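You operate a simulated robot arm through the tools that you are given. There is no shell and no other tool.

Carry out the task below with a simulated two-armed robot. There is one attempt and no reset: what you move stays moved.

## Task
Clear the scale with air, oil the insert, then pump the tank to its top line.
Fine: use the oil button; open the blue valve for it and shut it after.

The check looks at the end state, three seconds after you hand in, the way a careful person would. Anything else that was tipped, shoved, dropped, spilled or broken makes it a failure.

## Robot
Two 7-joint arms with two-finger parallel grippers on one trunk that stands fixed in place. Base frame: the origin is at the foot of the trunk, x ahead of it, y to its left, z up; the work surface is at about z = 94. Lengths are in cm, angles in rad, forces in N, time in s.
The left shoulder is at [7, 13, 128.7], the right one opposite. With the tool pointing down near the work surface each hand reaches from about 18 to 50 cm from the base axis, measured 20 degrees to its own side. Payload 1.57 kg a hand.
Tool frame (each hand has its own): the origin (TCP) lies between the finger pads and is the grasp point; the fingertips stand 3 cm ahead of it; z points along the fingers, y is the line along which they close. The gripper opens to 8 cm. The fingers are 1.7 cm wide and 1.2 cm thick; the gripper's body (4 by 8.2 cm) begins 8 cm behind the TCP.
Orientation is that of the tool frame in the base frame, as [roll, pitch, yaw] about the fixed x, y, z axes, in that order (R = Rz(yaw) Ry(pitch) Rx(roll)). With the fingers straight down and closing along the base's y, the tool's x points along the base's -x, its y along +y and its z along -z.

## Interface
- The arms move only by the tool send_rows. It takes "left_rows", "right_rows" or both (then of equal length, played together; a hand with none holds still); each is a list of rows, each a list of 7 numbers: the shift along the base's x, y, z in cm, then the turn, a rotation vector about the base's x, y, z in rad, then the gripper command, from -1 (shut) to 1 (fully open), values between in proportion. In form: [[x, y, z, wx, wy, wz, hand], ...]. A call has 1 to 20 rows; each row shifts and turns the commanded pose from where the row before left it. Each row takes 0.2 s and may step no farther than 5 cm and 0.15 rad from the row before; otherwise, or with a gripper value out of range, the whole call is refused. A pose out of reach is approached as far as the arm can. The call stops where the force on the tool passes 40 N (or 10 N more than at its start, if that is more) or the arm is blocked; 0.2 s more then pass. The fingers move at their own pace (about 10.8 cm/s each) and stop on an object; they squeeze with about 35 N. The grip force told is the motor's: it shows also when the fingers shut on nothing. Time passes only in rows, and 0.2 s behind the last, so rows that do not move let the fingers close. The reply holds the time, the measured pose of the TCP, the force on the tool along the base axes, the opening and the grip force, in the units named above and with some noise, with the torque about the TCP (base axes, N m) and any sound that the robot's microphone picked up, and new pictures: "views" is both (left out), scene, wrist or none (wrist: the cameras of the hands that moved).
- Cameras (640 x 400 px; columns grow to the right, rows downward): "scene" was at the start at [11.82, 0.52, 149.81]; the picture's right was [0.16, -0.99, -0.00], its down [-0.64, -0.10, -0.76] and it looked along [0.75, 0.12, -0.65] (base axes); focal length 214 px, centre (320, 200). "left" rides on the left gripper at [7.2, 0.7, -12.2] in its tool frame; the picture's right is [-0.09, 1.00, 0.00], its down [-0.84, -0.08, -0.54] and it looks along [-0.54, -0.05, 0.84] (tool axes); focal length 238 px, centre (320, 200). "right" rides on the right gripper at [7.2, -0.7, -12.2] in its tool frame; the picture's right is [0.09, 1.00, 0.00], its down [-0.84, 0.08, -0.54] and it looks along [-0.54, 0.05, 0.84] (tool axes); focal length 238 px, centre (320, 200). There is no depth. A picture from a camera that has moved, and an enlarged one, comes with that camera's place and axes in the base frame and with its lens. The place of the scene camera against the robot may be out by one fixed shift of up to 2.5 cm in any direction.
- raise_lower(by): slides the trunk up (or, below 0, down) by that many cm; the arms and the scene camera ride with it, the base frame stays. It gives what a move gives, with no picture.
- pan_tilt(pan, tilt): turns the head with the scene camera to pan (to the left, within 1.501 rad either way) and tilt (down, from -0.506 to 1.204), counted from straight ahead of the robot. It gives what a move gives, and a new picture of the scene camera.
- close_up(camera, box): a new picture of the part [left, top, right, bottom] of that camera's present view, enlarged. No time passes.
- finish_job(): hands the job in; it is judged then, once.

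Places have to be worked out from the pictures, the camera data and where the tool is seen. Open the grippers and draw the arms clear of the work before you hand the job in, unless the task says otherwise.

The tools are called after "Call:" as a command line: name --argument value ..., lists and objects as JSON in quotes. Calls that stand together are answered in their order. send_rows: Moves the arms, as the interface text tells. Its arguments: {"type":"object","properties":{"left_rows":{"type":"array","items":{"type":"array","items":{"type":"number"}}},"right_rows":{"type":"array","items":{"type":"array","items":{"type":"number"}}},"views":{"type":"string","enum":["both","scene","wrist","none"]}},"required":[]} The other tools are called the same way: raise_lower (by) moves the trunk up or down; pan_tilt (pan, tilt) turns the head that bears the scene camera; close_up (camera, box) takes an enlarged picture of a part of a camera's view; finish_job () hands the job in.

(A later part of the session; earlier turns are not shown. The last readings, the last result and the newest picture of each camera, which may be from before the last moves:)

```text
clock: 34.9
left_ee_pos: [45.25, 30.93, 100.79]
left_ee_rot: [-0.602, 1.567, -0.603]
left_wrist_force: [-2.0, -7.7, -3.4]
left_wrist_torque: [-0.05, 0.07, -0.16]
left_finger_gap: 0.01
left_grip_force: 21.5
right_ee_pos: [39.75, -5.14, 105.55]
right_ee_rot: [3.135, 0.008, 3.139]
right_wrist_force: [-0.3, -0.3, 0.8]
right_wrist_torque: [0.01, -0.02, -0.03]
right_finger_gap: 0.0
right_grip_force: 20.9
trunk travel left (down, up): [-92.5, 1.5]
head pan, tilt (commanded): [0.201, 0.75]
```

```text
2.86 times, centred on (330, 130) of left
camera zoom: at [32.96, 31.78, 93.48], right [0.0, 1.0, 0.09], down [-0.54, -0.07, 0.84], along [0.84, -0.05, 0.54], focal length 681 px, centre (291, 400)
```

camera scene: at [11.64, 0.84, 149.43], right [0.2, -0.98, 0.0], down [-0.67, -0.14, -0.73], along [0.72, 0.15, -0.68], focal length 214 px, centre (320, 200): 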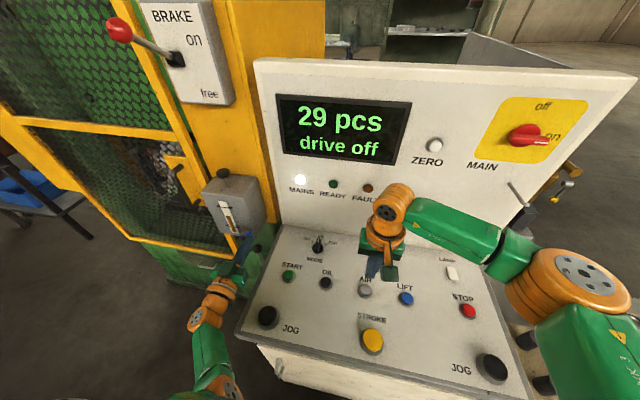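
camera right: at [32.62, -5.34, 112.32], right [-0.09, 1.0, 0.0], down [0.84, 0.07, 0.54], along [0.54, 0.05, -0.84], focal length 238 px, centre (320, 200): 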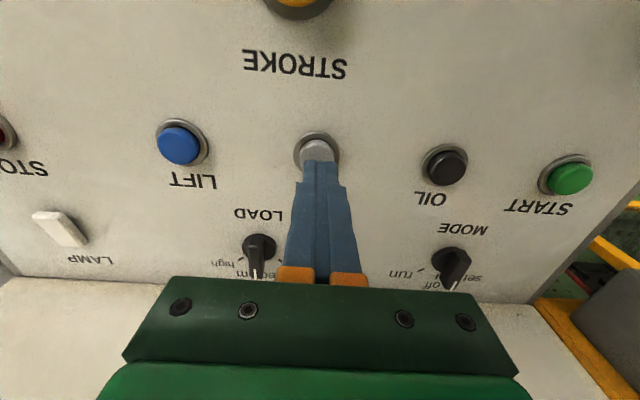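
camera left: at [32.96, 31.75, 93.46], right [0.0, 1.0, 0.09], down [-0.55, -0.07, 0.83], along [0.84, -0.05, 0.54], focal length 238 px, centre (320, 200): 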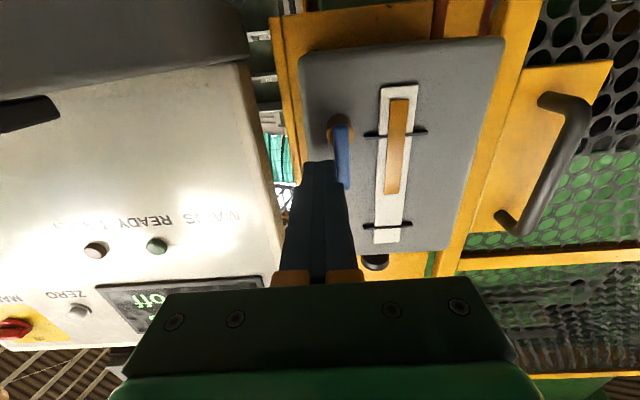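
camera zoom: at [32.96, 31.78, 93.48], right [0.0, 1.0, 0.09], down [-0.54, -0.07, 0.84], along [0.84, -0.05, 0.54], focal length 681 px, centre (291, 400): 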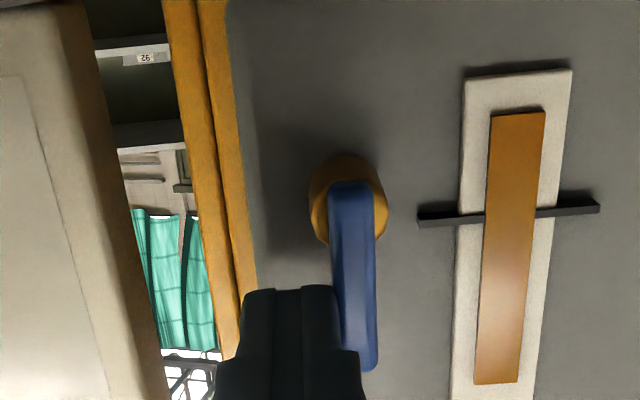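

The lever is at its upper stop (force builds with no motion): valve open. I back the left hand off, return it to the observing pose, and bring the right hand over the OIL button (≈(39.7, 5.6)).

Call:
send_rows --left_rows '[[0, -0.8, 0, 0, 0, 0, -1], [-3, 0, 0, 0, 0, 0, -1], [-3, 0, 0, 0, 0, 0, -1], [-0.4, 2.9, 2.5, 0, 0.14, 0, 0], [-0.4, 2.9, 2.5, 0, 0.14, 0, 1], [-0.4, 2.9, 2.5, 0, 0.14, 0, 1], [-0.4, 2.9, 2.5, 0, 0.14, 0, 1], [-0.4, 2.9, 2.5, 0, 0.14, 0, 1], [-0.4, 2.9, 2.5, 0, 0.14, 0, 1], [-0.4, 2.9, 2.5, 0, 0.14, 0, 1], [-0.4, 2.7, 2.5, 0, 0.14, 0, 1], [0, 0, 0, 0, 0, 0.15, 1], [0, 0, 0, 0, 0, 0.15, 1], [0, 0, 0, 0, 0, 0, 1]]' --right_rows '[[0, 2.6, 0, 0, 0, 0, -1], [0, 2.6, 0, 0, 0, 0, -1], [0, 2.6, 0, 0, 0, 0, -1], [-0.1, 2.7, 0, 0, 0, 0, -1], [0, 0, -2, 0, 0, 0, -1], [0, 0, -2, 0, 0, 0, -1], [0, 0, -1.5, 0, 0, 0, -1], [0, 0, 0, 0, 0, 0, -1], [0, 0, 0, 0, 0, 0, -1], [0, 0, 0, 0, 0, 0, -1], [0, 0, 0, 0, 0, 0, -1], [0, 0, 0, 0, 0, 0, -1], [0, 0, 0, 0, 0, 0, -1], [0, 0, 0, 0, 0, 0, -1]]' --views "both"

Call:
close_up --camera "left" --box '[310, 120, 400, 180]'

Call:
close_up --camera "left" --box '[80, 50, 260, 180]'

```text
clock: 37.9
left_ee_pos: [35.92, 53.44, 120.66]
left_ee_rot: [-3.14, 0.456, -2.836]
left_wrist_force: [1.1, 0.2, -0.8]
left_wrist_torque: [0.0, 0.0, -0.02]
left_finger_gap: 8.0
left_grip_force: 0.0
right_ee_pos: [39.74, 5.55, 100.11]
right_ee_rot: [3.14, 0.009, 3.139]
right_wrist_force: [0.3, 0.0, -0.2]
right_wrist_torque: [-0.02, 0.01, 0.04]
right_finger_gap: 0.0
right_grip_force: 21.3
trunk travel left (down, up): [-92.5, 1.5]
head pan, tilt (commanded): [0.201, 0.75]
camera scene: at [11.58, 0.82, 149.44], right [0.2, -0.98, 0.0], down [-0.67, -0.14, -0.73], along [0.72, 0.15, -0.68], focal length 214 px, centre (320, 200)
camera right: at [32.49, 4.99, 112.35], right [-0.09, 1.0, 0.0], down [0.83, 0.07, 0.55], along [0.55, 0.05, -0.83], focal length 238 px, centre (320, 200)
camera left: at [24.46, 50.71, 128.37], right [-0.22, 0.97, 0.04], down [0.51, 0.08, 0.85], along [0.83, 0.21, -0.52], focal length 238 px, centre (320, 200)
```

scene: 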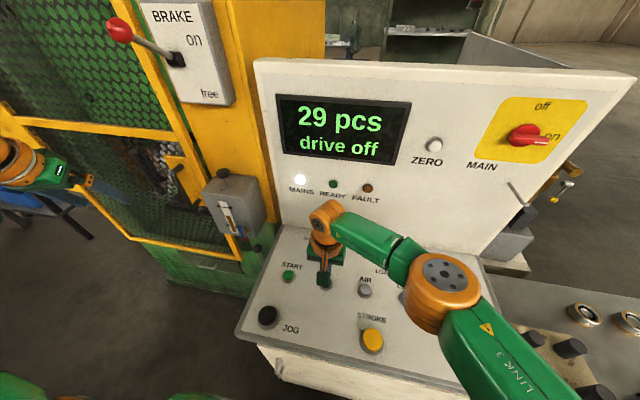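
right: 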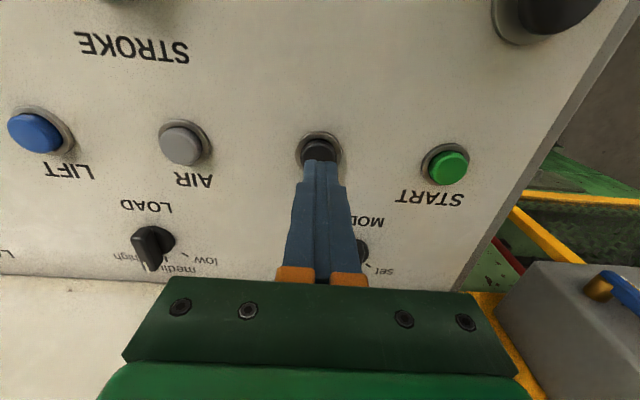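
left: 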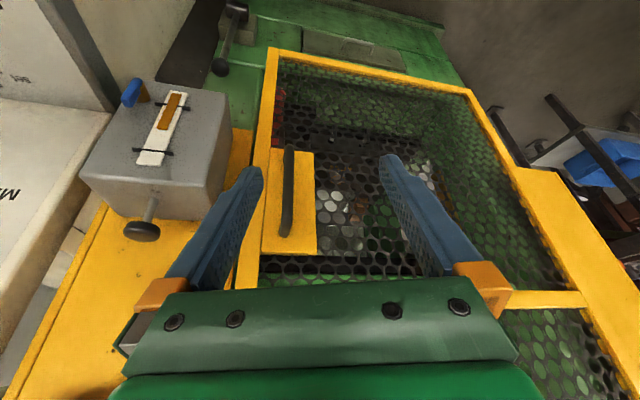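

```text
6.67 times, centred on (355, 150) of left
camera zoom: at [24.46, 50.71, 128.37], right [-0.22, 0.97, 0.04], down [0.51, 0.08, 0.85], along [0.83, 0.21, -0.52], focal length 1589 px, centre (87, 533)
```

zoom: 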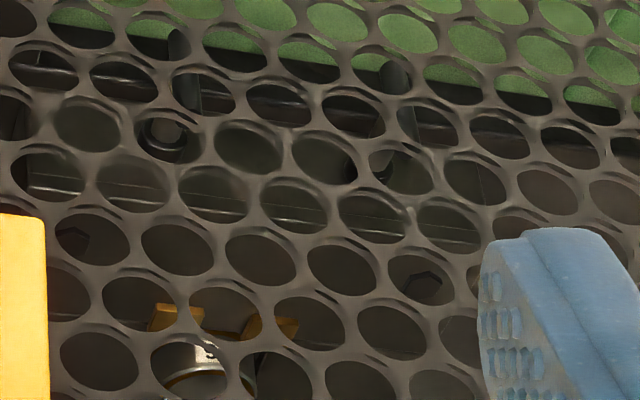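

```text
3.08 times, centred on (170, 115) of left
camera zoom: at [24.46, 50.71, 128.37], right [-0.22, 0.97, 0.04], down [0.51, 0.08, 0.85], along [0.83, 0.21, -0.52], focal length 733 px, centre (782, 462)
```

zoom: 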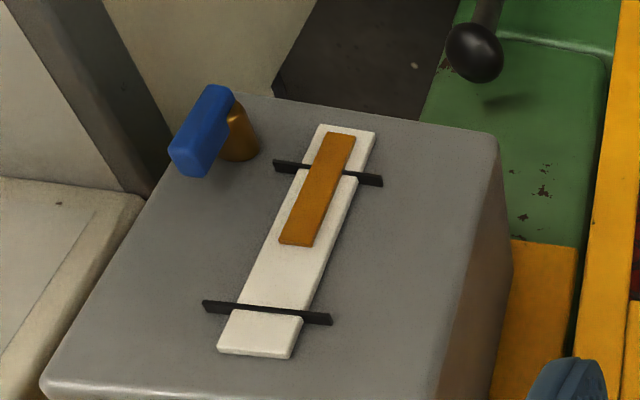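

Lever is vertical, level unchanged; OIL is right below the fingertips. I press it in small steps.

Call:
send_rows --right_rows '[[0, 0, -1.5, 0, 0, 0, -1], [0, 0, -0.5, 0, 0, 0, -1], [0, 0, -0.3, 0, 0, 0, -1], [0, 0, 0, 0, 0, 0, -1]]' --views "scene"

Call:
close_up --camera "left" --box '[310, 120, 400, 180]'

Call:
close_up --camera "left" --box '[80, 50, 260, 180]'

```text
clock: 38.9
left_ee_pos: [35.8, 53.53, 120.89]
left_ee_rot: [-3.141, 0.454, -2.836]
left_wrist_force: [0.9, 0.0, -0.6]
left_wrist_torque: [0.0, 0.02, 0.0]
left_finger_gap: 7.97
left_grip_force: 0.1
right_ee_pos: [39.7, 5.58, 97.87]
right_ee_rot: [3.136, 0.012, 3.138]
right_wrist_force: [5.0, 1.7, 17.8]
right_wrist_torque: [0.06, -0.04, -0.06]
right_finger_gap: 0.0
right_grip_force: 21.5
trunk travel left (down, up): [-92.5, 1.5]
head pan, tilt (commanded): [0.201, 0.75]
heard: click
camera scene: at [11.46, 0.88, 149.48], right [0.2, -0.98, 0.0], down [-0.67, -0.14, -0.73], along [0.72, 0.15, -0.68], focal length 214 px, centre (320, 200)
```

scene: 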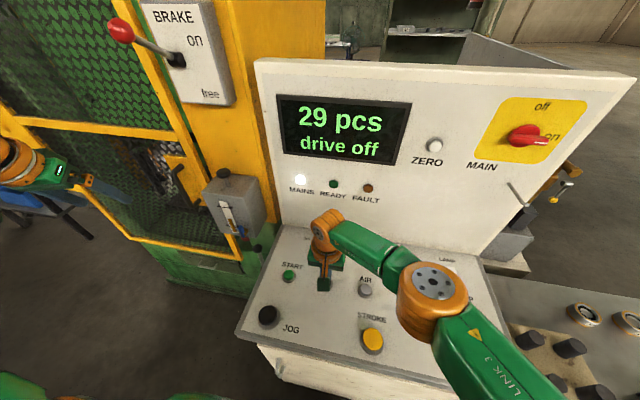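

```text
6.67 times, centred on (355, 150) of left
camera zoom: at [24.34, 50.78, 128.4], right [-0.22, 0.97, 0.04], down [0.51, 0.08, 0.86], along [0.83, 0.21, -0.52], focal length 1589 px, centre (87, 533)
```

zoom: 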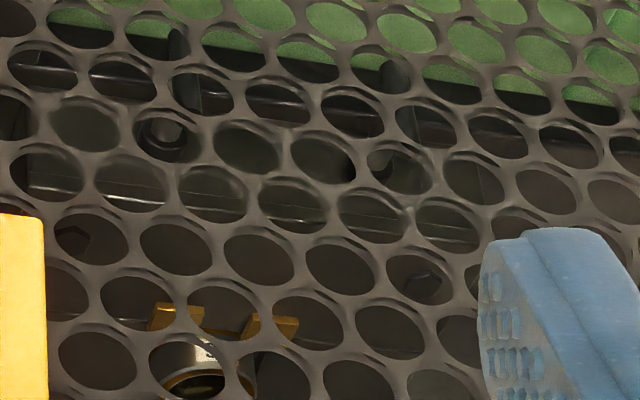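

```text
3.08 times, centred on (170, 115) of left
camera zoom: at [24.34, 50.78, 128.4], right [-0.22, 0.97, 0.04], down [0.51, 0.08, 0.86], along [0.83, 0.21, -0.52], focal length 733 px, centre (782, 462)
```

zoom: 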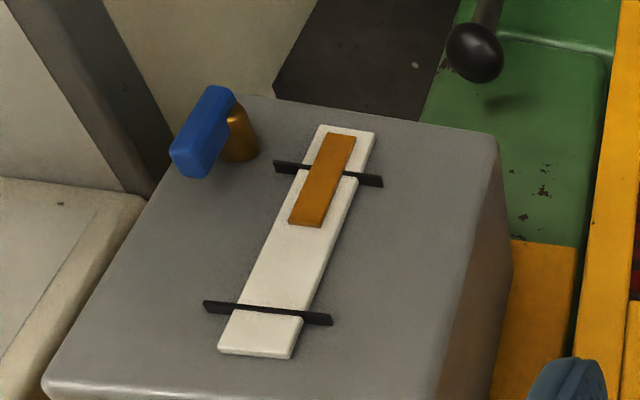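

The level in the tube dropped a notch and the insert's ring now looks wet/dark: a shot of oil went in. I release the button.

Call:
send_rows --right_rows '[[0, 0, 2, 0, 0, 0, -1], [0, 0, 4, 0, 0, 0, -1], [0, 0, 0, 0, 0, 0, -1]]' --views "scene"

Call:
close_up --camera "left" --box '[315, 145, 375, 185]'

Call:
close_up --camera "left" --box '[80, 50, 260, 180]'

```text
clock: 39.7
left_ee_pos: [35.87, 53.43, 120.71]
left_ee_rot: [3.141, 0.455, -2.836]
left_wrist_force: [-0.5, -0.2, 0.3]
left_wrist_torque: [-0.01, 0.01, 0.0]
left_finger_gap: 8.01
left_grip_force: 0.0
right_ee_pos: [39.89, 5.48, 103.74]
right_ee_rot: [3.138, 0.01, 3.141]
right_wrist_force: [0.0, 0.4, 0.4]
right_wrist_torque: [0.0, 0.0, 0.02]
right_finger_gap: 0.0
right_grip_force: 21.6
trunk travel left (down, up): [-92.5, 1.5]
head pan, tilt (commanded): [0.201, 0.75]
camera scene: at [11.58, 0.87, 149.43], right [0.2, -0.98, 0.0], down [-0.67, -0.14, -0.73], along [0.72, 0.15, -0.68], focal length 214 px, centre (320, 200)
```

scene: 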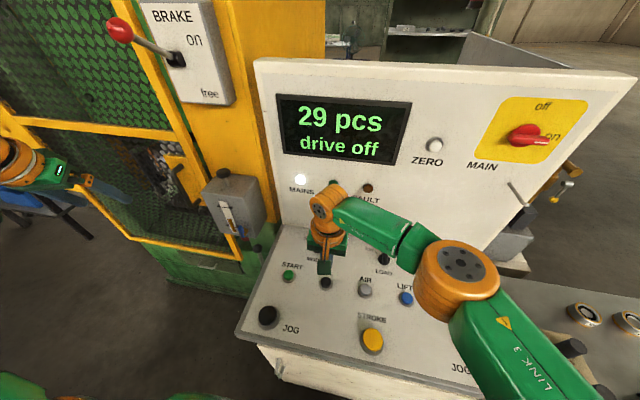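

```text
10.00 times, centred on (345, 165) of left
camera zoom: at [24.45, 50.77, 128.35], right [-0.22, 0.97, 0.04], down [0.51, 0.08, 0.85], along [0.83, 0.21, -0.52], focal length 2384 px, centre (70, 550)
```

zoom: 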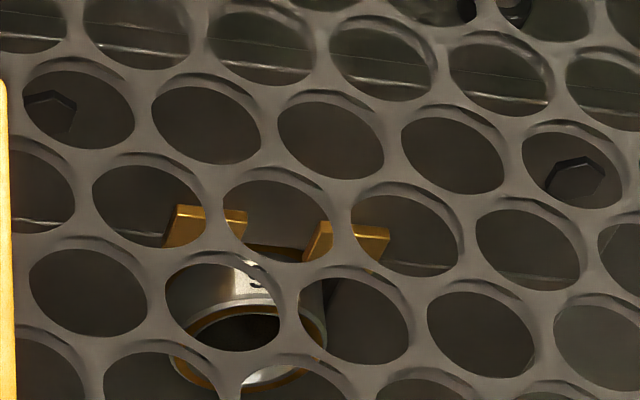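

```text
3.08 times, centred on (170, 115) of left
camera zoom: at [24.45, 50.77, 128.35], right [-0.22, 0.97, 0.04], down [0.51, 0.08, 0.85], along [0.83, 0.21, -0.52], focal length 733 px, centre (782, 462)
```

zoom: 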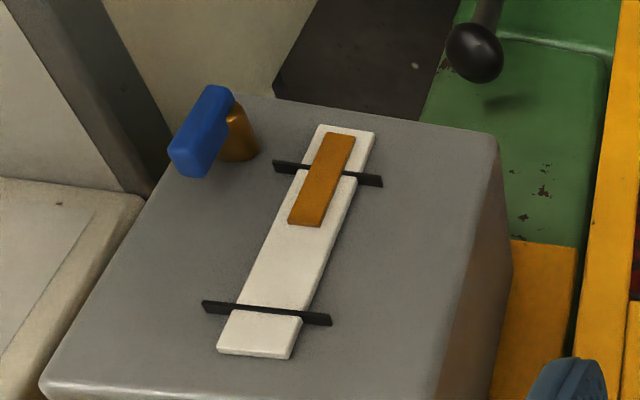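

The insert ring is filled dark with oil and the level holds. Now I shut the valve: the left hand goes to the lever's left (+y) side, pointing forward with closed fingers.

Call:
send_rows --left_rows '[[0, 0, 0, 0, 0, -0.15, 1], [0, 0, 0, 0, 0, -0.15, 0], [0.4, -2.3, -2.46, 0, -0.14, 0, -1], [0.4, -2.3, -2.46, 0, -0.14, 0, -1], [0.4, -2.3, -2.46, 0, -0.14, 0, -1], [0.4, -2.3, -2.46, 0, -0.14, 0, -1], [0.4, -2.3, -2.46, 0, -0.14, 0, -1], [0.4, -2.3, -2.46, 0, -0.14, 0, -1], [0.4, -2.3, -2.46, 0, -0.14, 0, -1], [0.4, -2.3, -2.46, 0, -0.14, 0, -1], [0, 0, 0, 0, 0, 0, -1]]' --views "both"

Call:
close_up --camera "left" --box '[230, 60, 430, 200]'

```text
clock: 42.1
left_ee_pos: [39.14, 35.11, 101.0]
left_ee_rot: [-0.891, 1.563, -0.889]
left_wrist_force: [-0.5, 0.0, 0.6]
left_wrist_torque: [0.02, 0.02, -0.05]
left_finger_gap: 0.0
left_grip_force: 20.8
right_ee_pos: [39.93, 5.54, 103.73]
right_ee_rot: [3.136, 0.009, 3.141]
right_wrist_force: [-0.2, 0.4, 0.5]
right_wrist_torque: [-0.01, -0.01, 0.01]
right_finger_gap: 0.0
right_grip_force: 21.3
trunk travel left (down, up): [-92.5, 1.5]
head pan, tilt (commanded): [0.201, 0.75]
camera scene: at [11.59, 0.86, 149.44], right [0.2, -0.98, 0.0], down [-0.67, -0.14, -0.73], along [0.72, 0.15, -0.68], focal length 214 px, centre (320, 200)
camera left: at [26.95, 35.87, 93.66], right [0.0, 1.0, 0.09], down [-0.55, -0.07, 0.83], along [0.84, -0.05, 0.54], focal length 238 px, centre (320, 200)
```

scene: 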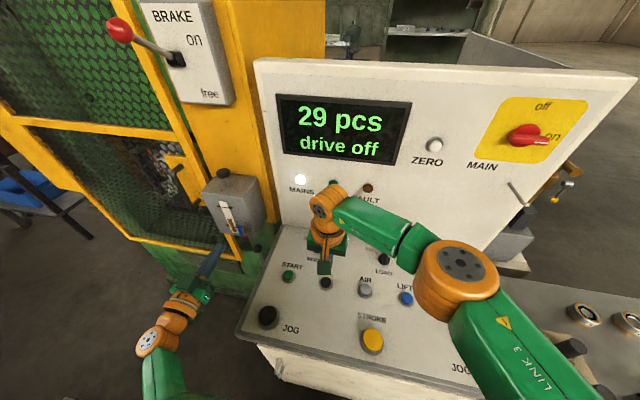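
left: 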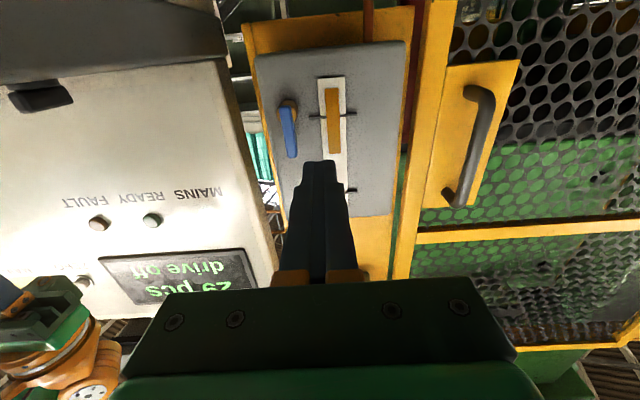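

```text
2.86 times, centred on (330, 130) of left
camera zoom: at [26.95, 35.87, 93.66], right [0.0, 1.0, 0.09], down [-0.55, -0.07, 0.83], along [0.84, -0.05, 0.54], focal length 681 px, centre (291, 400)
```

zoom: 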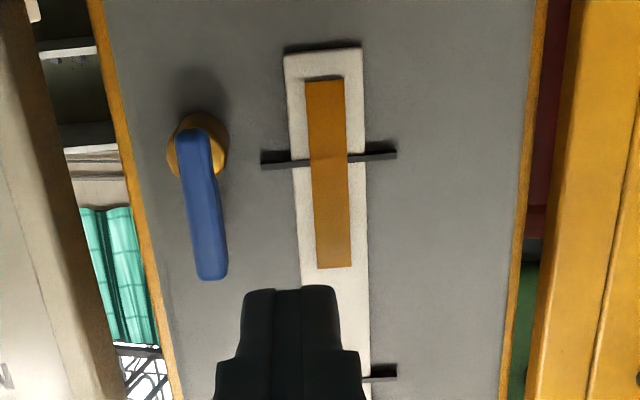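

The lever is just right of the peg's path. I advance to tip x≈48.1 beside it and then sweep −y and down along the arc.

Call:
send_rows --left_rows '[[2, 0, 0, 0, 0, 0, -1], [2, 0, 0, 0, 0, 0, -1], [2, 0, 0, 0, 0, 0, -1], [0, 0, 0, 0, 0, 0, -1]]' --views "wrist"

Call:
close_up --camera "left" --box '[230, 60, 430, 200]'

```text
clock: 43.1
left_ee_pos: [45.12, 35.08, 101.0]
left_ee_rot: [-0.809, 1.564, -0.809]
left_wrist_force: [-0.6, -1.1, -0.8]
left_wrist_torque: [0.04, 0.01, 0.0]
left_finger_gap: 0.0
left_grip_force: 21.2
right_ee_pos: [39.9, 5.53, 103.75]
right_ee_rot: [3.138, 0.008, 3.139]
right_wrist_force: [0.5, 0.5, -0.4]
right_wrist_torque: [-0.03, 0.02, 0.0]
right_finger_gap: 0.0
right_grip_force: 21.4
trunk travel left (down, up): [-92.5, 1.5]
head pan, tilt (commanded): [0.201, 0.75]
camera left: at [32.91, 35.82, 93.74], right [0.0, 1.0, 0.09], down [-0.55, -0.07, 0.83], along [0.84, -0.05, 0.54], focal length 238 px, centre (320, 200)
```

left: 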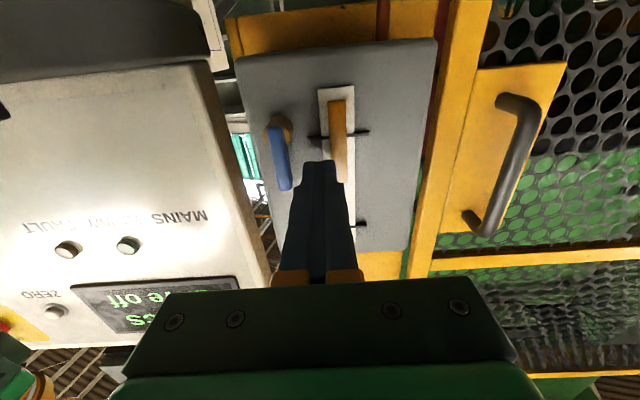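

```text
2.86 times, centred on (330, 130) of left
camera zoom: at [32.91, 35.82, 93.74], right [0.0, 1.0, 0.09], down [-0.55, -0.07, 0.83], along [0.84, -0.05, 0.54], focal length 681 px, centre (291, 400)
```

zoom: 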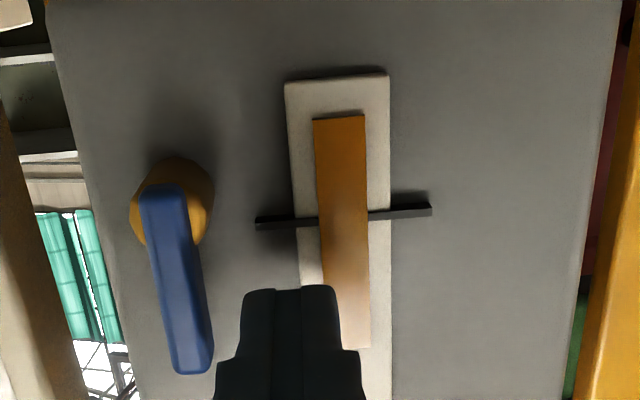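

Beside the lever now. I sweep the peg −y and then downward to bring the lever back to horizontal.

Call:
send_rows --left_rows '[[0, -0.8, 0, 0, 0, 0, -1], [0, -0.8, 0.3, 0, 0, 0, -1], [0, -0.8, 0.1, 0, 0, 0, -1], [0, -0.8, -0.1, 0, 0, 0, -1], [0, -0.8, -0.3, 0, 0, 0, -1], [0, -0.6, -0.6, 0, 0, 0, -1], [0, -0.5, -0.6, 0, 0, 0, -1], [0, 0, 0, 0, 0, 0, -1]]' --views "wrist"

Call:
close_up --camera "left" --box '[230, 60, 430, 200]'

```text
clock: 44.9
left_ee_pos: [45.11, 30.14, 99.99]
left_ee_rot: [-0.81, 1.564, -0.811]
left_wrist_force: [-0.1, 0.4, -0.5]
left_wrist_torque: [0.0, -0.01, -0.05]
left_finger_gap: 0.01
left_grip_force: 21.3
right_ee_pos: [39.89, 5.44, 103.65]
right_ee_rot: [3.138, 0.01, 3.14]
right_wrist_force: [1.5, 0.1, 0.6]
right_wrist_torque: [-0.02, -0.02, 0.01]
right_finger_gap: 0.0
right_grip_force: 21.0
trunk travel left (down, up): [-92.5, 1.5]
head pan, tilt (commanded): [0.201, 0.75]
camera left: at [32.94, 30.9, 92.62], right [0.0, 1.0, 0.09], down [-0.55, -0.07, 0.83], along [0.84, -0.05, 0.54], focal length 238 px, centre (320, 200)
```

left: 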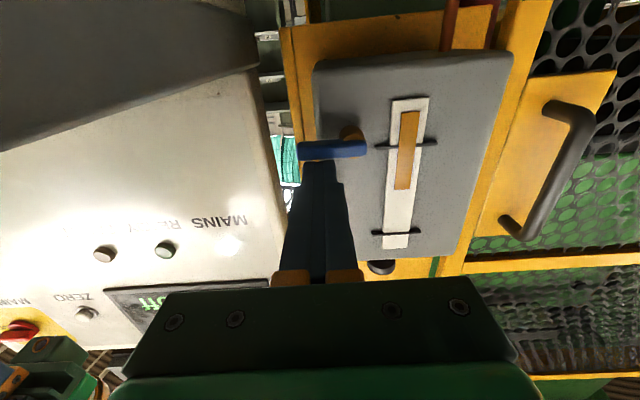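

```text
2.86 times, centred on (330, 130) of left
camera zoom: at [32.94, 30.9, 92.62], right [0.0, 1.0, 0.09], down [-0.55, -0.07, 0.83], along [0.84, -0.05, 0.54], focal length 681 px, centre (291, 400)
```

zoom: 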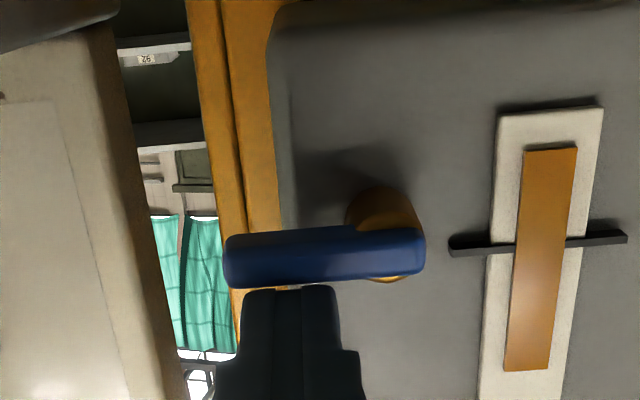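

The lever is back at horizontal; I press lightly to be sure it is on its stop.

Call:
send_rows --left_rows '[[0, 0, -0.2, 0, 0, 0, -1], [0, 0, -0.15, 0, 0, 0, -1], [0, 0, 0, 0, 0, 0, -1]]' --views "none"

Call:
close_up --camera "left" --box '[230, 60, 430, 200]'

```text
clock: 45.7
left_ee_pos: [44.97, 30.05, 99.77]
left_ee_rot: [-0.36, 1.561, -0.359]
left_wrist_force: [5.1, 2.8, 14.0]
left_wrist_torque: [0.06, -0.38, 0.09]
left_finger_gap: 0.01
left_grip_force: 21.2
right_ee_pos: [39.81, 5.37, 103.93]
right_ee_rot: [3.135, 0.011, 3.14]
right_wrist_force: [0.0, 0.0, 0.1]
right_wrist_torque: [0.04, -0.02, 0.01]
right_finger_gap: 0.0
right_grip_force: 21.4
trunk travel left (down, up): [-92.5, 1.5]
head pan, tilt (commanded): [0.201, 0.75]
```

```text
2.86 times, centred on (330, 130) of left
camera zoom: at [32.87, 30.82, 92.43], right [0.0, 1.0, 0.09], down [-0.55, -0.07, 0.83], along [0.84, -0.05, 0.55], focal length 681 px, centre (291, 400)
```

zoom: 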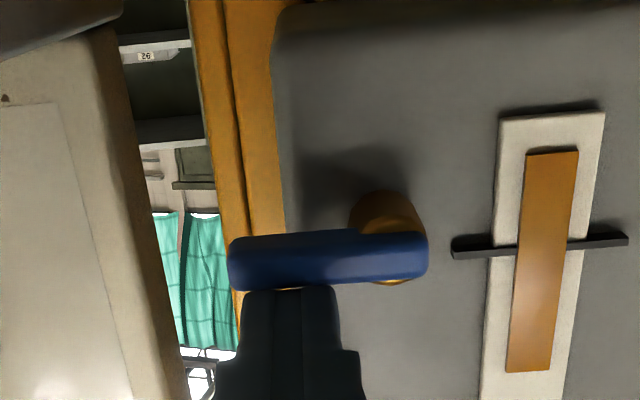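

The valve is shut against its stop (14 N, same height as before). Now I back off and raise the left hand in front of the pump knob on top of the tank to measure it.

Call:
send_rows --left_rows '[[0, 0, 0.6, 0, 0, 0, -1], [-3, 0, 0, 0, 0, 0, -1], [-3, 0, 0, 0, 0, 0, -1], [0, 1.2, 4, 0, 0, 0, -1], [0, 1.2, 4, 0, 0, 0, -1], [0, 1.2, 4, 0, 0, 0, -1], [0, 1.2, 4, 0, 0, 0, -1], [0, 1.4, 4, 0, 0, 0, -1], [0, 0, 0, 0, 0, 0, -1]]' --views "both"

Call:
close_up --camera "left" --box '[230, 0, 430, 160]'

Call:
close_up --camera "scene" --box '[190, 160, 280, 270]'

```text
clock: 47.7
left_ee_pos: [38.96, 35.95, 120.22]
left_ee_rot: [-0.639, 1.566, -0.636]
left_wrist_force: [0.0, -0.3, -0.3]
left_wrist_torque: [0.0, 0.02, -0.02]
left_finger_gap: 0.0
left_grip_force: 21.2
right_ee_pos: [39.9, 5.47, 103.71]
right_ee_rot: [3.137, 0.009, 3.14]
right_wrist_force: [0.3, 0.3, 0.4]
right_wrist_torque: [-0.01, 0.01, 0.02]
right_finger_gap: 0.0
right_grip_force: 21.6
trunk travel left (down, up): [-92.5, 1.5]
head pan, tilt (commanded): [0.201, 0.75]
camera scene: at [11.58, 0.82, 149.44], right [0.2, -0.98, 0.0], down [-0.67, -0.14, -0.73], along [0.72, 0.15, -0.68], focal length 214 px, centre (320, 200)
camera left: at [26.92, 36.78, 112.94], right [0.0, 1.0, 0.09], down [-0.55, -0.07, 0.83], along [0.84, -0.05, 0.54], focal length 238 px, centre (320, 200)
```

scene: 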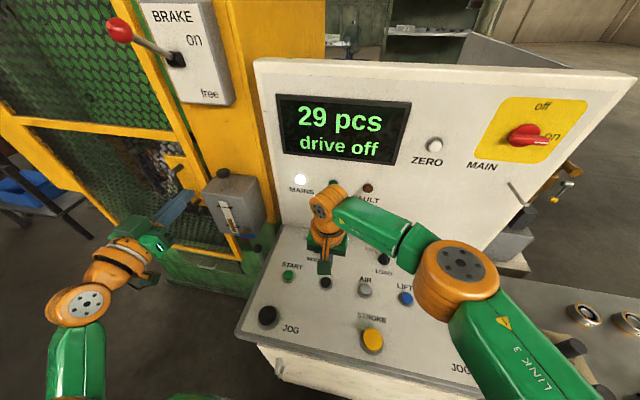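
left: 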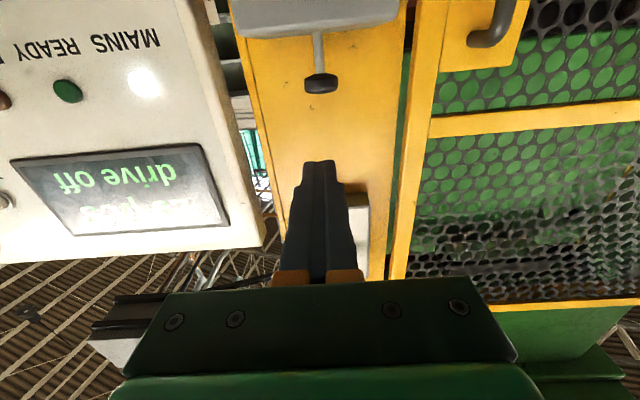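

```text
2.50 times, centred on (330, 80) of left
camera zoom: at [26.92, 36.78, 112.94], right [0.0, 1.0, 0.09], down [-0.55, -0.07, 0.83], along [0.84, -0.05, 0.54], focal length 596 px, centre (295, 500)
```

zoom: 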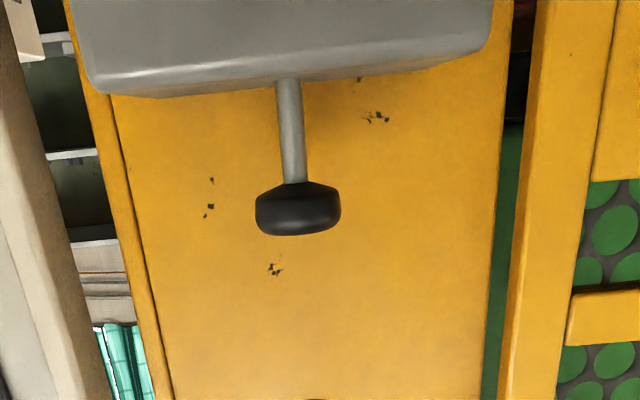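

```text
3.64 times, centred on (235, 215) of scene
camera zoom: at [11.58, 0.82, 149.44], right [0.2, -0.98, 0.0], down [-0.67, -0.14, -0.73], along [0.72, 0.15, -0.68], focal length 780 px, centre (629, 146)
```

zoom: 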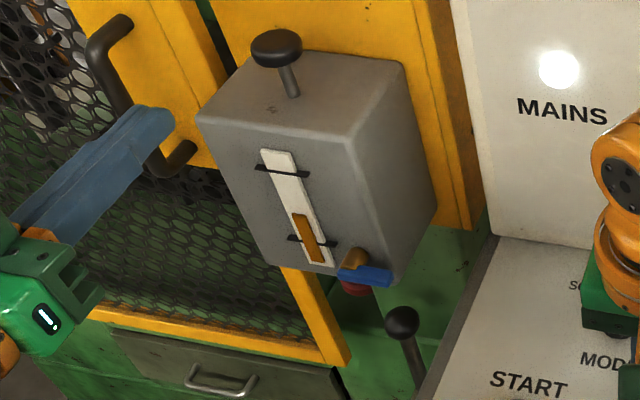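

Knob cap spans z≈115.3–117.3 at y≈36.5, x≈54–55.5; tank top is at z≈112.3, so the stroke is up to 3 cm. I move the horizontal fingers in over the cap (tip x≈56.5, z≈120).

Call:
send_rows --left_rows '[[3, 0.5, 0, 0, 0, 0, -1], [3, 0, 0, 0, 0, 0, -1], [3, 0, 0, 0, 0, 0, -1], [3, 0, 0, 0, 0, 0, -1], [2.5, 0, 0, 0, 0, 0, -1], [0, 0, 0, 0, 0, 0, -1]]' --views "both"

Call:
close_up --camera "scene" --box '[190, 130, 280, 240]'

Call:
close_up --camera "left" --box '[230, 60, 430, 220]'

```text
clock: 49.1
left_ee_pos: [53.51, 36.69, 120.02]
left_ee_rot: [-0.753, 1.566, -0.753]
left_wrist_force: [0.3, 0.9, -0.7]
left_wrist_torque: [0.0, 0.02, 0.0]
left_finger_gap: 0.02
left_grip_force: 21.9
right_ee_pos: [39.89, 5.57, 103.68]
right_ee_rot: [3.138, 0.01, 3.14]
right_wrist_force: [0.5, 0.4, 0.2]
right_wrist_torque: [-0.01, -0.05, 0.03]
right_finger_gap: 0.0
right_grip_force: 21.5
trunk travel left (down, up): [-92.5, 1.5]
head pan, tilt (commanded): [0.201, 0.75]
camera scene: at [11.55, 0.84, 149.44], right [0.2, -0.98, 0.0], down [-0.67, -0.14, -0.73], along [0.72, 0.15, -0.68], focal length 214 px, centre (320, 200)
camera left: at [41.42, 37.53, 112.73], right [0.0, 1.0, 0.09], down [-0.55, -0.07, 0.83], along [0.84, -0.05, 0.54], focal length 238 px, centre (320, 200)
```

scene: 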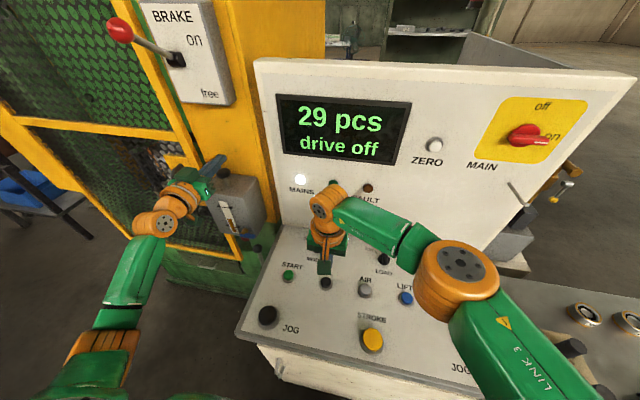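
left: 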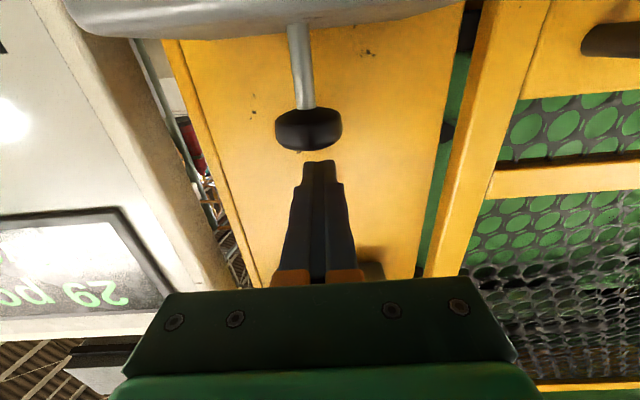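

```text
3.64 times, centred on (235, 185) of scene
camera zoom: at [11.55, 0.84, 149.44], right [0.2, -0.98, 0.0], down [-0.67, -0.14, -0.73], along [0.72, 0.15, -0.68], focal length 780 px, centre (629, 254)
```

zoom: 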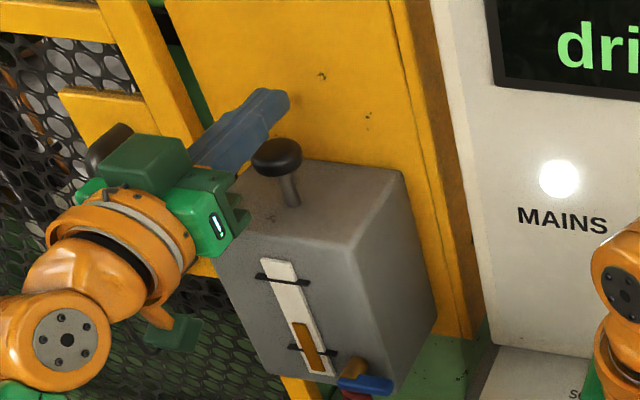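

```text
2.50 times, centred on (330, 140) of left
camera zoom: at [41.42, 37.53, 112.73], right [0.0, 1.0, 0.09], down [-0.55, -0.07, 0.83], along [0.84, -0.05, 0.54], focal length 596 px, centre (295, 350)
```

zoom: 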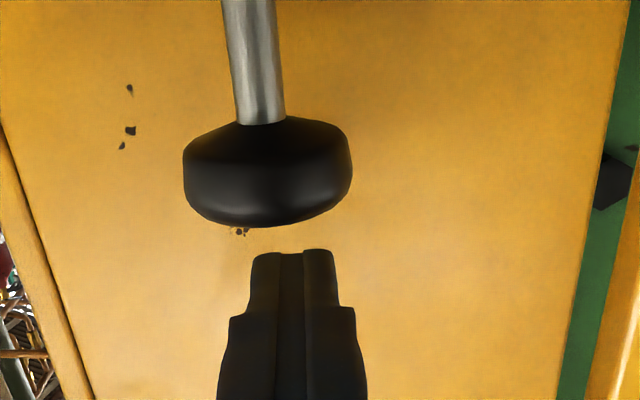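

Knob centre refined to (54.1, 36.55, 116.4); the fingers are right above it. I press it down in small steps.

Call:
send_rows --left_rows '[[0, -0.1, -1.2, 0, 0, 0, -1], [0, 0, -0.5, 0, 0, 0, -1], [0, 0, -0.5, 0, 0, 0, -1], [0, 0, -0.5, 0, 0, 0, -1], [0, 0, 0, 0, 0, 0, -1]]' --views "wrist"

Call:
close_up --camera "scene" --box '[190, 130, 280, 240]'

```text
clock: 50.3
left_ee_pos: [53.55, 36.64, 117.48]
left_ee_rot: [-0.754, 1.564, -0.753]
left_wrist_force: [-0.3, -0.6, 2.3]
left_wrist_torque: [-0.01, 0.01, -0.03]
left_finger_gap: 0.0
left_grip_force: 21.1
right_ee_pos: [39.8, 5.5, 103.62]
right_ee_rot: [3.139, 0.011, 3.139]
right_wrist_force: [0.7, 0.0, 0.0]
right_wrist_torque: [-0.02, 0.01, -0.01]
right_finger_gap: 0.0
right_grip_force: 21.4
trunk travel left (down, up): [-92.5, 1.5]
head pan, tilt (commanded): [0.201, 0.75]
camera left: at [41.41, 37.42, 110.1], right [0.0, 1.0, 0.09], down [-0.55, -0.07, 0.83], along [0.84, -0.05, 0.54], focal length 238 px, centre (320, 200)
```

left: 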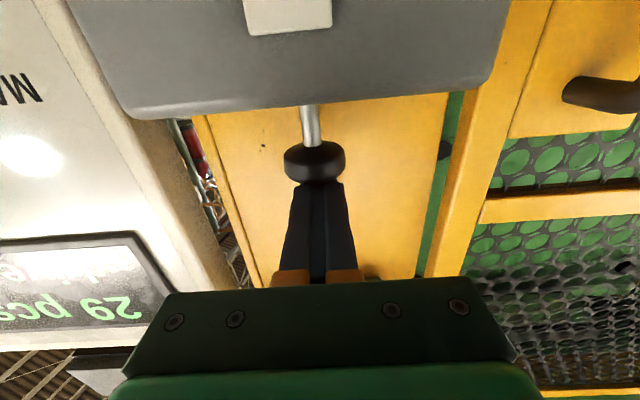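

```text
3.64 times, centred on (235, 185) of scene
camera zoom: at [11.55, 0.78, 149.44], right [0.2, -0.98, 0.0], down [-0.67, -0.14, -0.73], along [0.72, 0.15, -0.68], focal length 780 px, centre (629, 254)
```

zoom: 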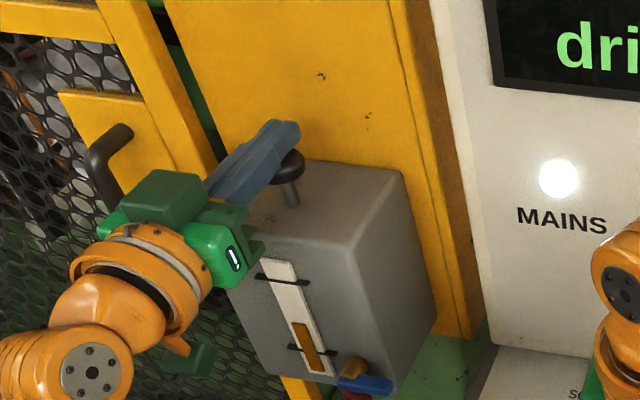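

Light contact (2 N) and the knob yields. I continue pressing and watch the level.

Call:
send_rows --left_rows '[[0, 0, -0.5, 0, 0, 0, -1], [0, 0, -0.5, 0, 0, 0, -1], [0, 0, -0.5, 0, 0, 0, -1], [0, 0, -0.5, 0, 0, 0, -1], [0, 0, 0, 0, 0, 0, -1]]' --views "wrist"

Call:
close_up --camera "scene" --box '[190, 130, 280, 240]'

```text
clock: 51.5
left_ee_pos: [53.58, 36.7, 115.79]
left_ee_rot: [-0.323, 1.56, -0.323]
left_wrist_force: [7.7, 5.1, 18.3]
left_wrist_torque: [0.08, 0.07, -0.05]
left_finger_gap: 0.01
left_grip_force: 21.4
right_ee_pos: [39.76, 5.46, 103.88]
right_ee_rot: [3.135, 0.01, 3.141]
right_wrist_force: [0.4, 0.1, -0.5]
right_wrist_torque: [0.01, -0.01, 0.0]
right_finger_gap: 0.0
right_grip_force: 21.3
trunk travel left (down, up): [-92.5, 1.5]
head pan, tilt (commanded): [0.201, 0.75]
camera left: at [41.43, 37.38, 108.32], right [0.0, 1.0, 0.09], down [-0.55, -0.08, 0.83], along [0.84, -0.05, 0.55], focal length 238 px, centre (320, 200)
```

left: 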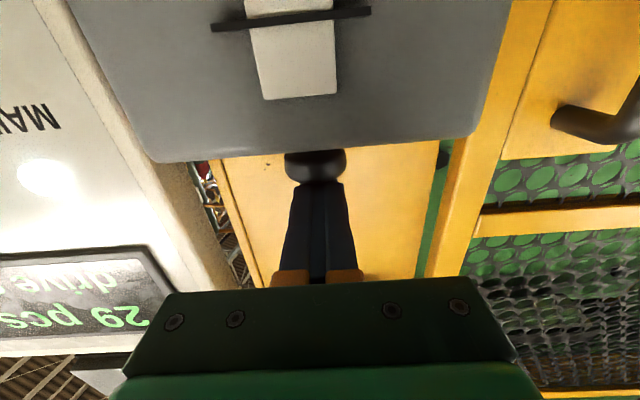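

```text
3.64 times, centred on (235, 185) of scene
camera zoom: at [11.52, 0.78, 149.47], right [0.2, -0.98, 0.0], down [-0.67, -0.14, -0.73], along [0.72, 0.15, -0.68], focal length 780 px, centre (629, 254)
```

zoom: 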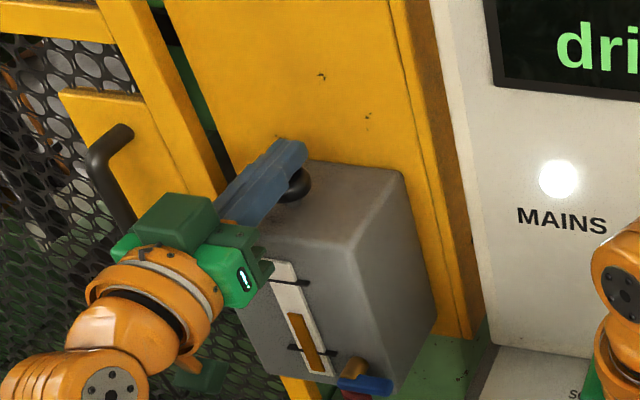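

The knob bottomed out (18 N) and the level rose a little. I raise the hand to see whether the knob springs back.

Call:
send_rows --left_rows '[[0, 0, 1, 0, 0, 0, -1], [0, 0, 1, 0, 0, 0, -1], [0, 0, 1, 0, 0, 0, -1], [0, 0, 0.5, 0, 0, 0, -1], [0, 0, 0, 0, 0, 0, -1]]' --views "wrist"

Call:
close_up --camera "scene" --box '[190, 130, 280, 240]'

```text
clock: 52.7
left_ee_pos: [53.63, 36.73, 119.09]
left_ee_rot: [-0.861, 1.564, -0.861]
left_wrist_force: [0.4, 0.1, -0.9]
left_wrist_torque: [0.0, 0.03, -0.01]
left_finger_gap: 0.01
left_grip_force: 21.5
right_ee_pos: [39.84, 5.53, 103.68]
right_ee_rot: [3.137, 0.008, 3.14]
right_wrist_force: [-0.2, 0.7, 0.0]
right_wrist_torque: [0.01, 0.02, -0.01]
right_finger_gap: 0.0
right_grip_force: 21.3
trunk travel left (down, up): [-92.5, 1.5]
head pan, tilt (commanded): [0.201, 0.75]
camera left: at [41.47, 37.44, 111.74], right [0.0, 1.0, 0.09], down [-0.55, -0.07, 0.83], along [0.84, -0.05, 0.54], focal length 238 px, centre (320, 200)
```

left: 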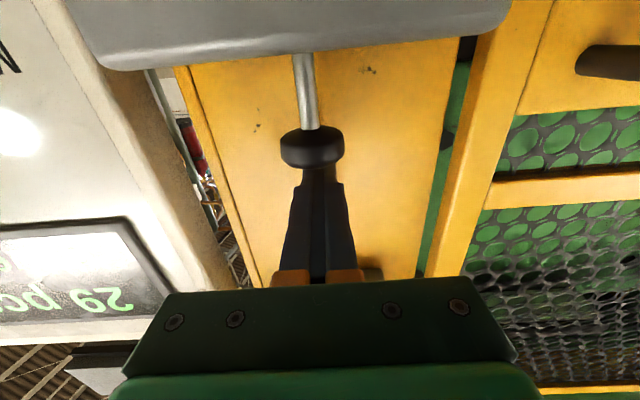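

```text
3.64 times, centred on (235, 185) of scene
camera zoom: at [11.57, 0.83, 149.44], right [0.2, -0.98, 0.0], down [-0.67, -0.14, -0.73], along [0.72, 0.15, -0.68], focal length 780 px, centre (629, 254)
```

zoom: 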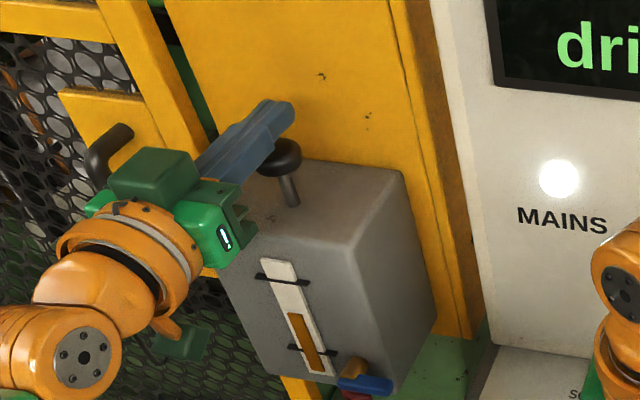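

The knob springs back. I measure the level more finely before further strokes.

Call:
close_up --camera "scene" --box '[210, 185, 250, 225]'

```text
10.00 times, centred on (230, 205) of scene
camera zoom: at [11.57, 0.83, 149.44], right [0.2, -0.98, 0.0], down [-0.67, -0.14, -0.73], along [0.72, 0.15, -0.68], focal length 2145 px, centre (1220, 150)
```

zoom: 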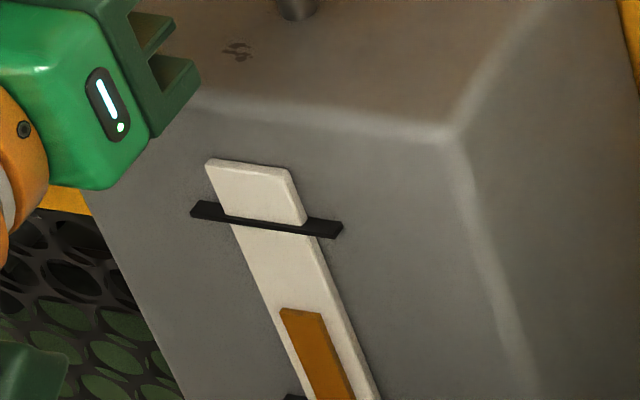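

Level is at about 310 in this enlargement with the top mark at 220. I do another full stroke and compare.

Call:
send_rows --left_rows '[[0, 0, -1, 0, 0, 0, -1], [0, 0, -0.8, 0, 0, 0, -1], [0, 0, -0.7, 0, 0, 0, -1], [0, 0, -0.6, 0, 0, 0, -1], [0, 0, -0.6, 0, 0, 0, -1], [0, 0, 0, 0, 0, 0, -1], [0, 0, 1, 0, 0, 0, -1], [0, 0, 1.5, 0, 0, 0, -1], [0, 0, 1.2, 0, 0, 0, -1], [0, 0, 0, 0, 0, 0, -1]]' --views "none"

Call:
close_up --camera "scene" --box '[210, 185, 250, 225]'

Call:
close_up --camera "scene" --box '[200, 175, 260, 235]'

```text
clock: 54.9
left_ee_pos: [53.48, 36.56, 118.9]
left_ee_rot: [-0.95, 1.565, -0.949]
left_wrist_force: [0.5, -1.1, 0.0]
left_wrist_torque: [0.01, 0.02, 0.0]
left_finger_gap: 0.03
left_grip_force: 21.3
right_ee_pos: [39.86, 5.47, 103.71]
right_ee_rot: [3.139, 0.009, -3.142]
right_wrist_force: [0.1, 0.6, 0.1]
right_wrist_torque: [-0.02, 0.01, -0.03]
right_finger_gap: 0.0
right_grip_force: 21.3
trunk travel left (down, up): [-92.5, 1.5]
head pan, tilt (commanded): [0.201, 0.75]
```

```text
10.00 times, centred on (230, 205) of scene
camera zoom: at [11.6, 0.84, 149.43], right [0.2, -0.98, 0.0], down [-0.67, -0.14, -0.73], along [0.72, 0.15, -0.68], focal length 2145 px, centre (1220, 150)
```

zoom: 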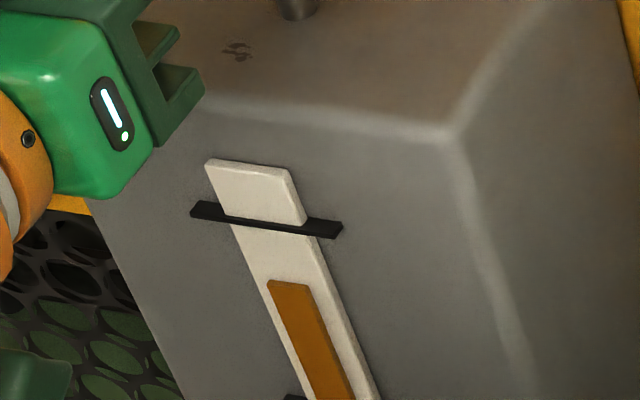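

```text
6.67 times, centred on (230, 205) of scene
camera zoom: at [11.6, 0.84, 149.43], right [0.2, -0.98, 0.0], down [-0.67, -0.14, -0.73], along [0.72, 0.15, -0.68], focal length 1430 px, centre (920, 167)
```

zoom: 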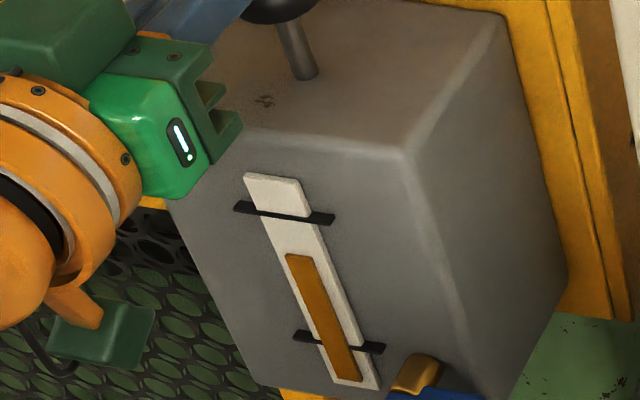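

Each full stroke adds about 28 px here; about 61 px (≈2.2 strokes) remain. I do one more full stroke and measure again.

Call:
send_rows --left_rows '[[0, 0, -0.8, 0, 0, 0, -1], [0, 0, -0.8, 0, 0, 0, -1], [0, 0, -0.7, 0, 0, 0, -1], [0, 0, -0.6, 0, 0, 0, -1], [0, 0, -0.6, 0, 0, 0, -1], [0, 0, 0, 0, 0, 0, -1], [0, 0, 1, 0, 0, 0, -1], [0, 0, 1.5, 0, 0, 0, -1], [0, 0, 1.0, 0, 0, 0, -1], [0, 0, 0, 0, 0, 0, -1]]' --views "none"

Call:
close_up --camera "scene" --box '[210, 185, 250, 225]'

Call:
close_up --camera "scene" --box '[200, 175, 260, 235]'

```text
clock: 57.1
left_ee_pos: [53.56, 36.66, 119.0]
left_ee_rot: [-0.853, 1.566, -0.852]
left_wrist_force: [0.1, -0.1, 0.1]
left_wrist_torque: [-0.01, -0.02, -0.01]
left_finger_gap: 0.01
left_grip_force: 21.2
right_ee_pos: [40.08, 5.51, 103.89]
right_ee_rot: [3.138, 0.007, 3.14]
right_wrist_force: [0.2, -0.3, -0.4]
right_wrist_torque: [0.02, 0.01, 0.01]
right_finger_gap: 0.0
right_grip_force: 21.4
trunk travel left (down, up): [-92.5, 1.5]
head pan, tilt (commanded): [0.201, 0.75]
```

```text
10.00 times, centred on (230, 205) of scene
camera zoom: at [11.59, 0.85, 149.43], right [0.2, -0.98, 0.0], down [-0.67, -0.14, -0.73], along [0.72, 0.15, -0.68], focal length 2145 px, centre (1220, 150)
```

zoom: 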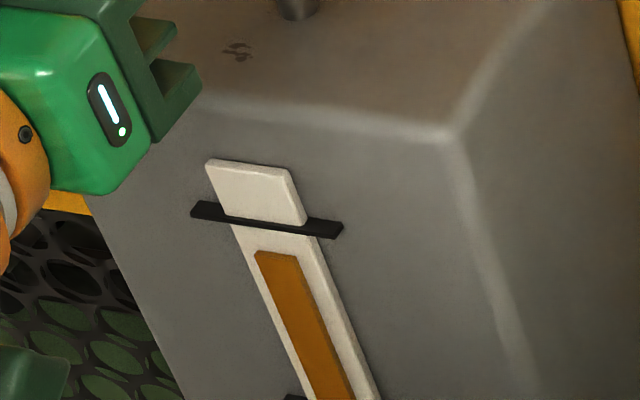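

```text
6.67 times, centred on (230, 205) of scene
camera zoom: at [11.59, 0.85, 149.43], right [0.2, -0.98, 0.0], down [-0.67, -0.14, -0.73], along [0.72, 0.15, -0.68], focal length 1430 px, centre (920, 167)
```

zoom: 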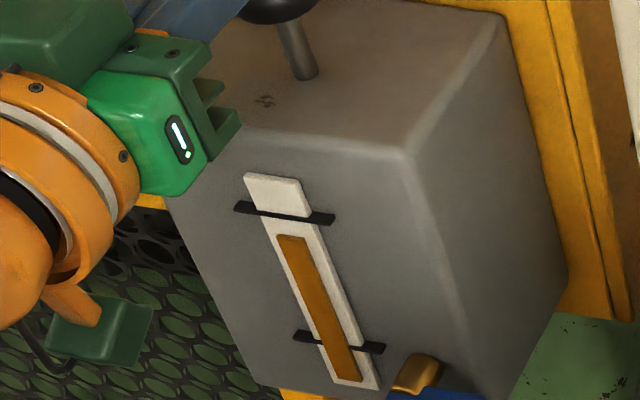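

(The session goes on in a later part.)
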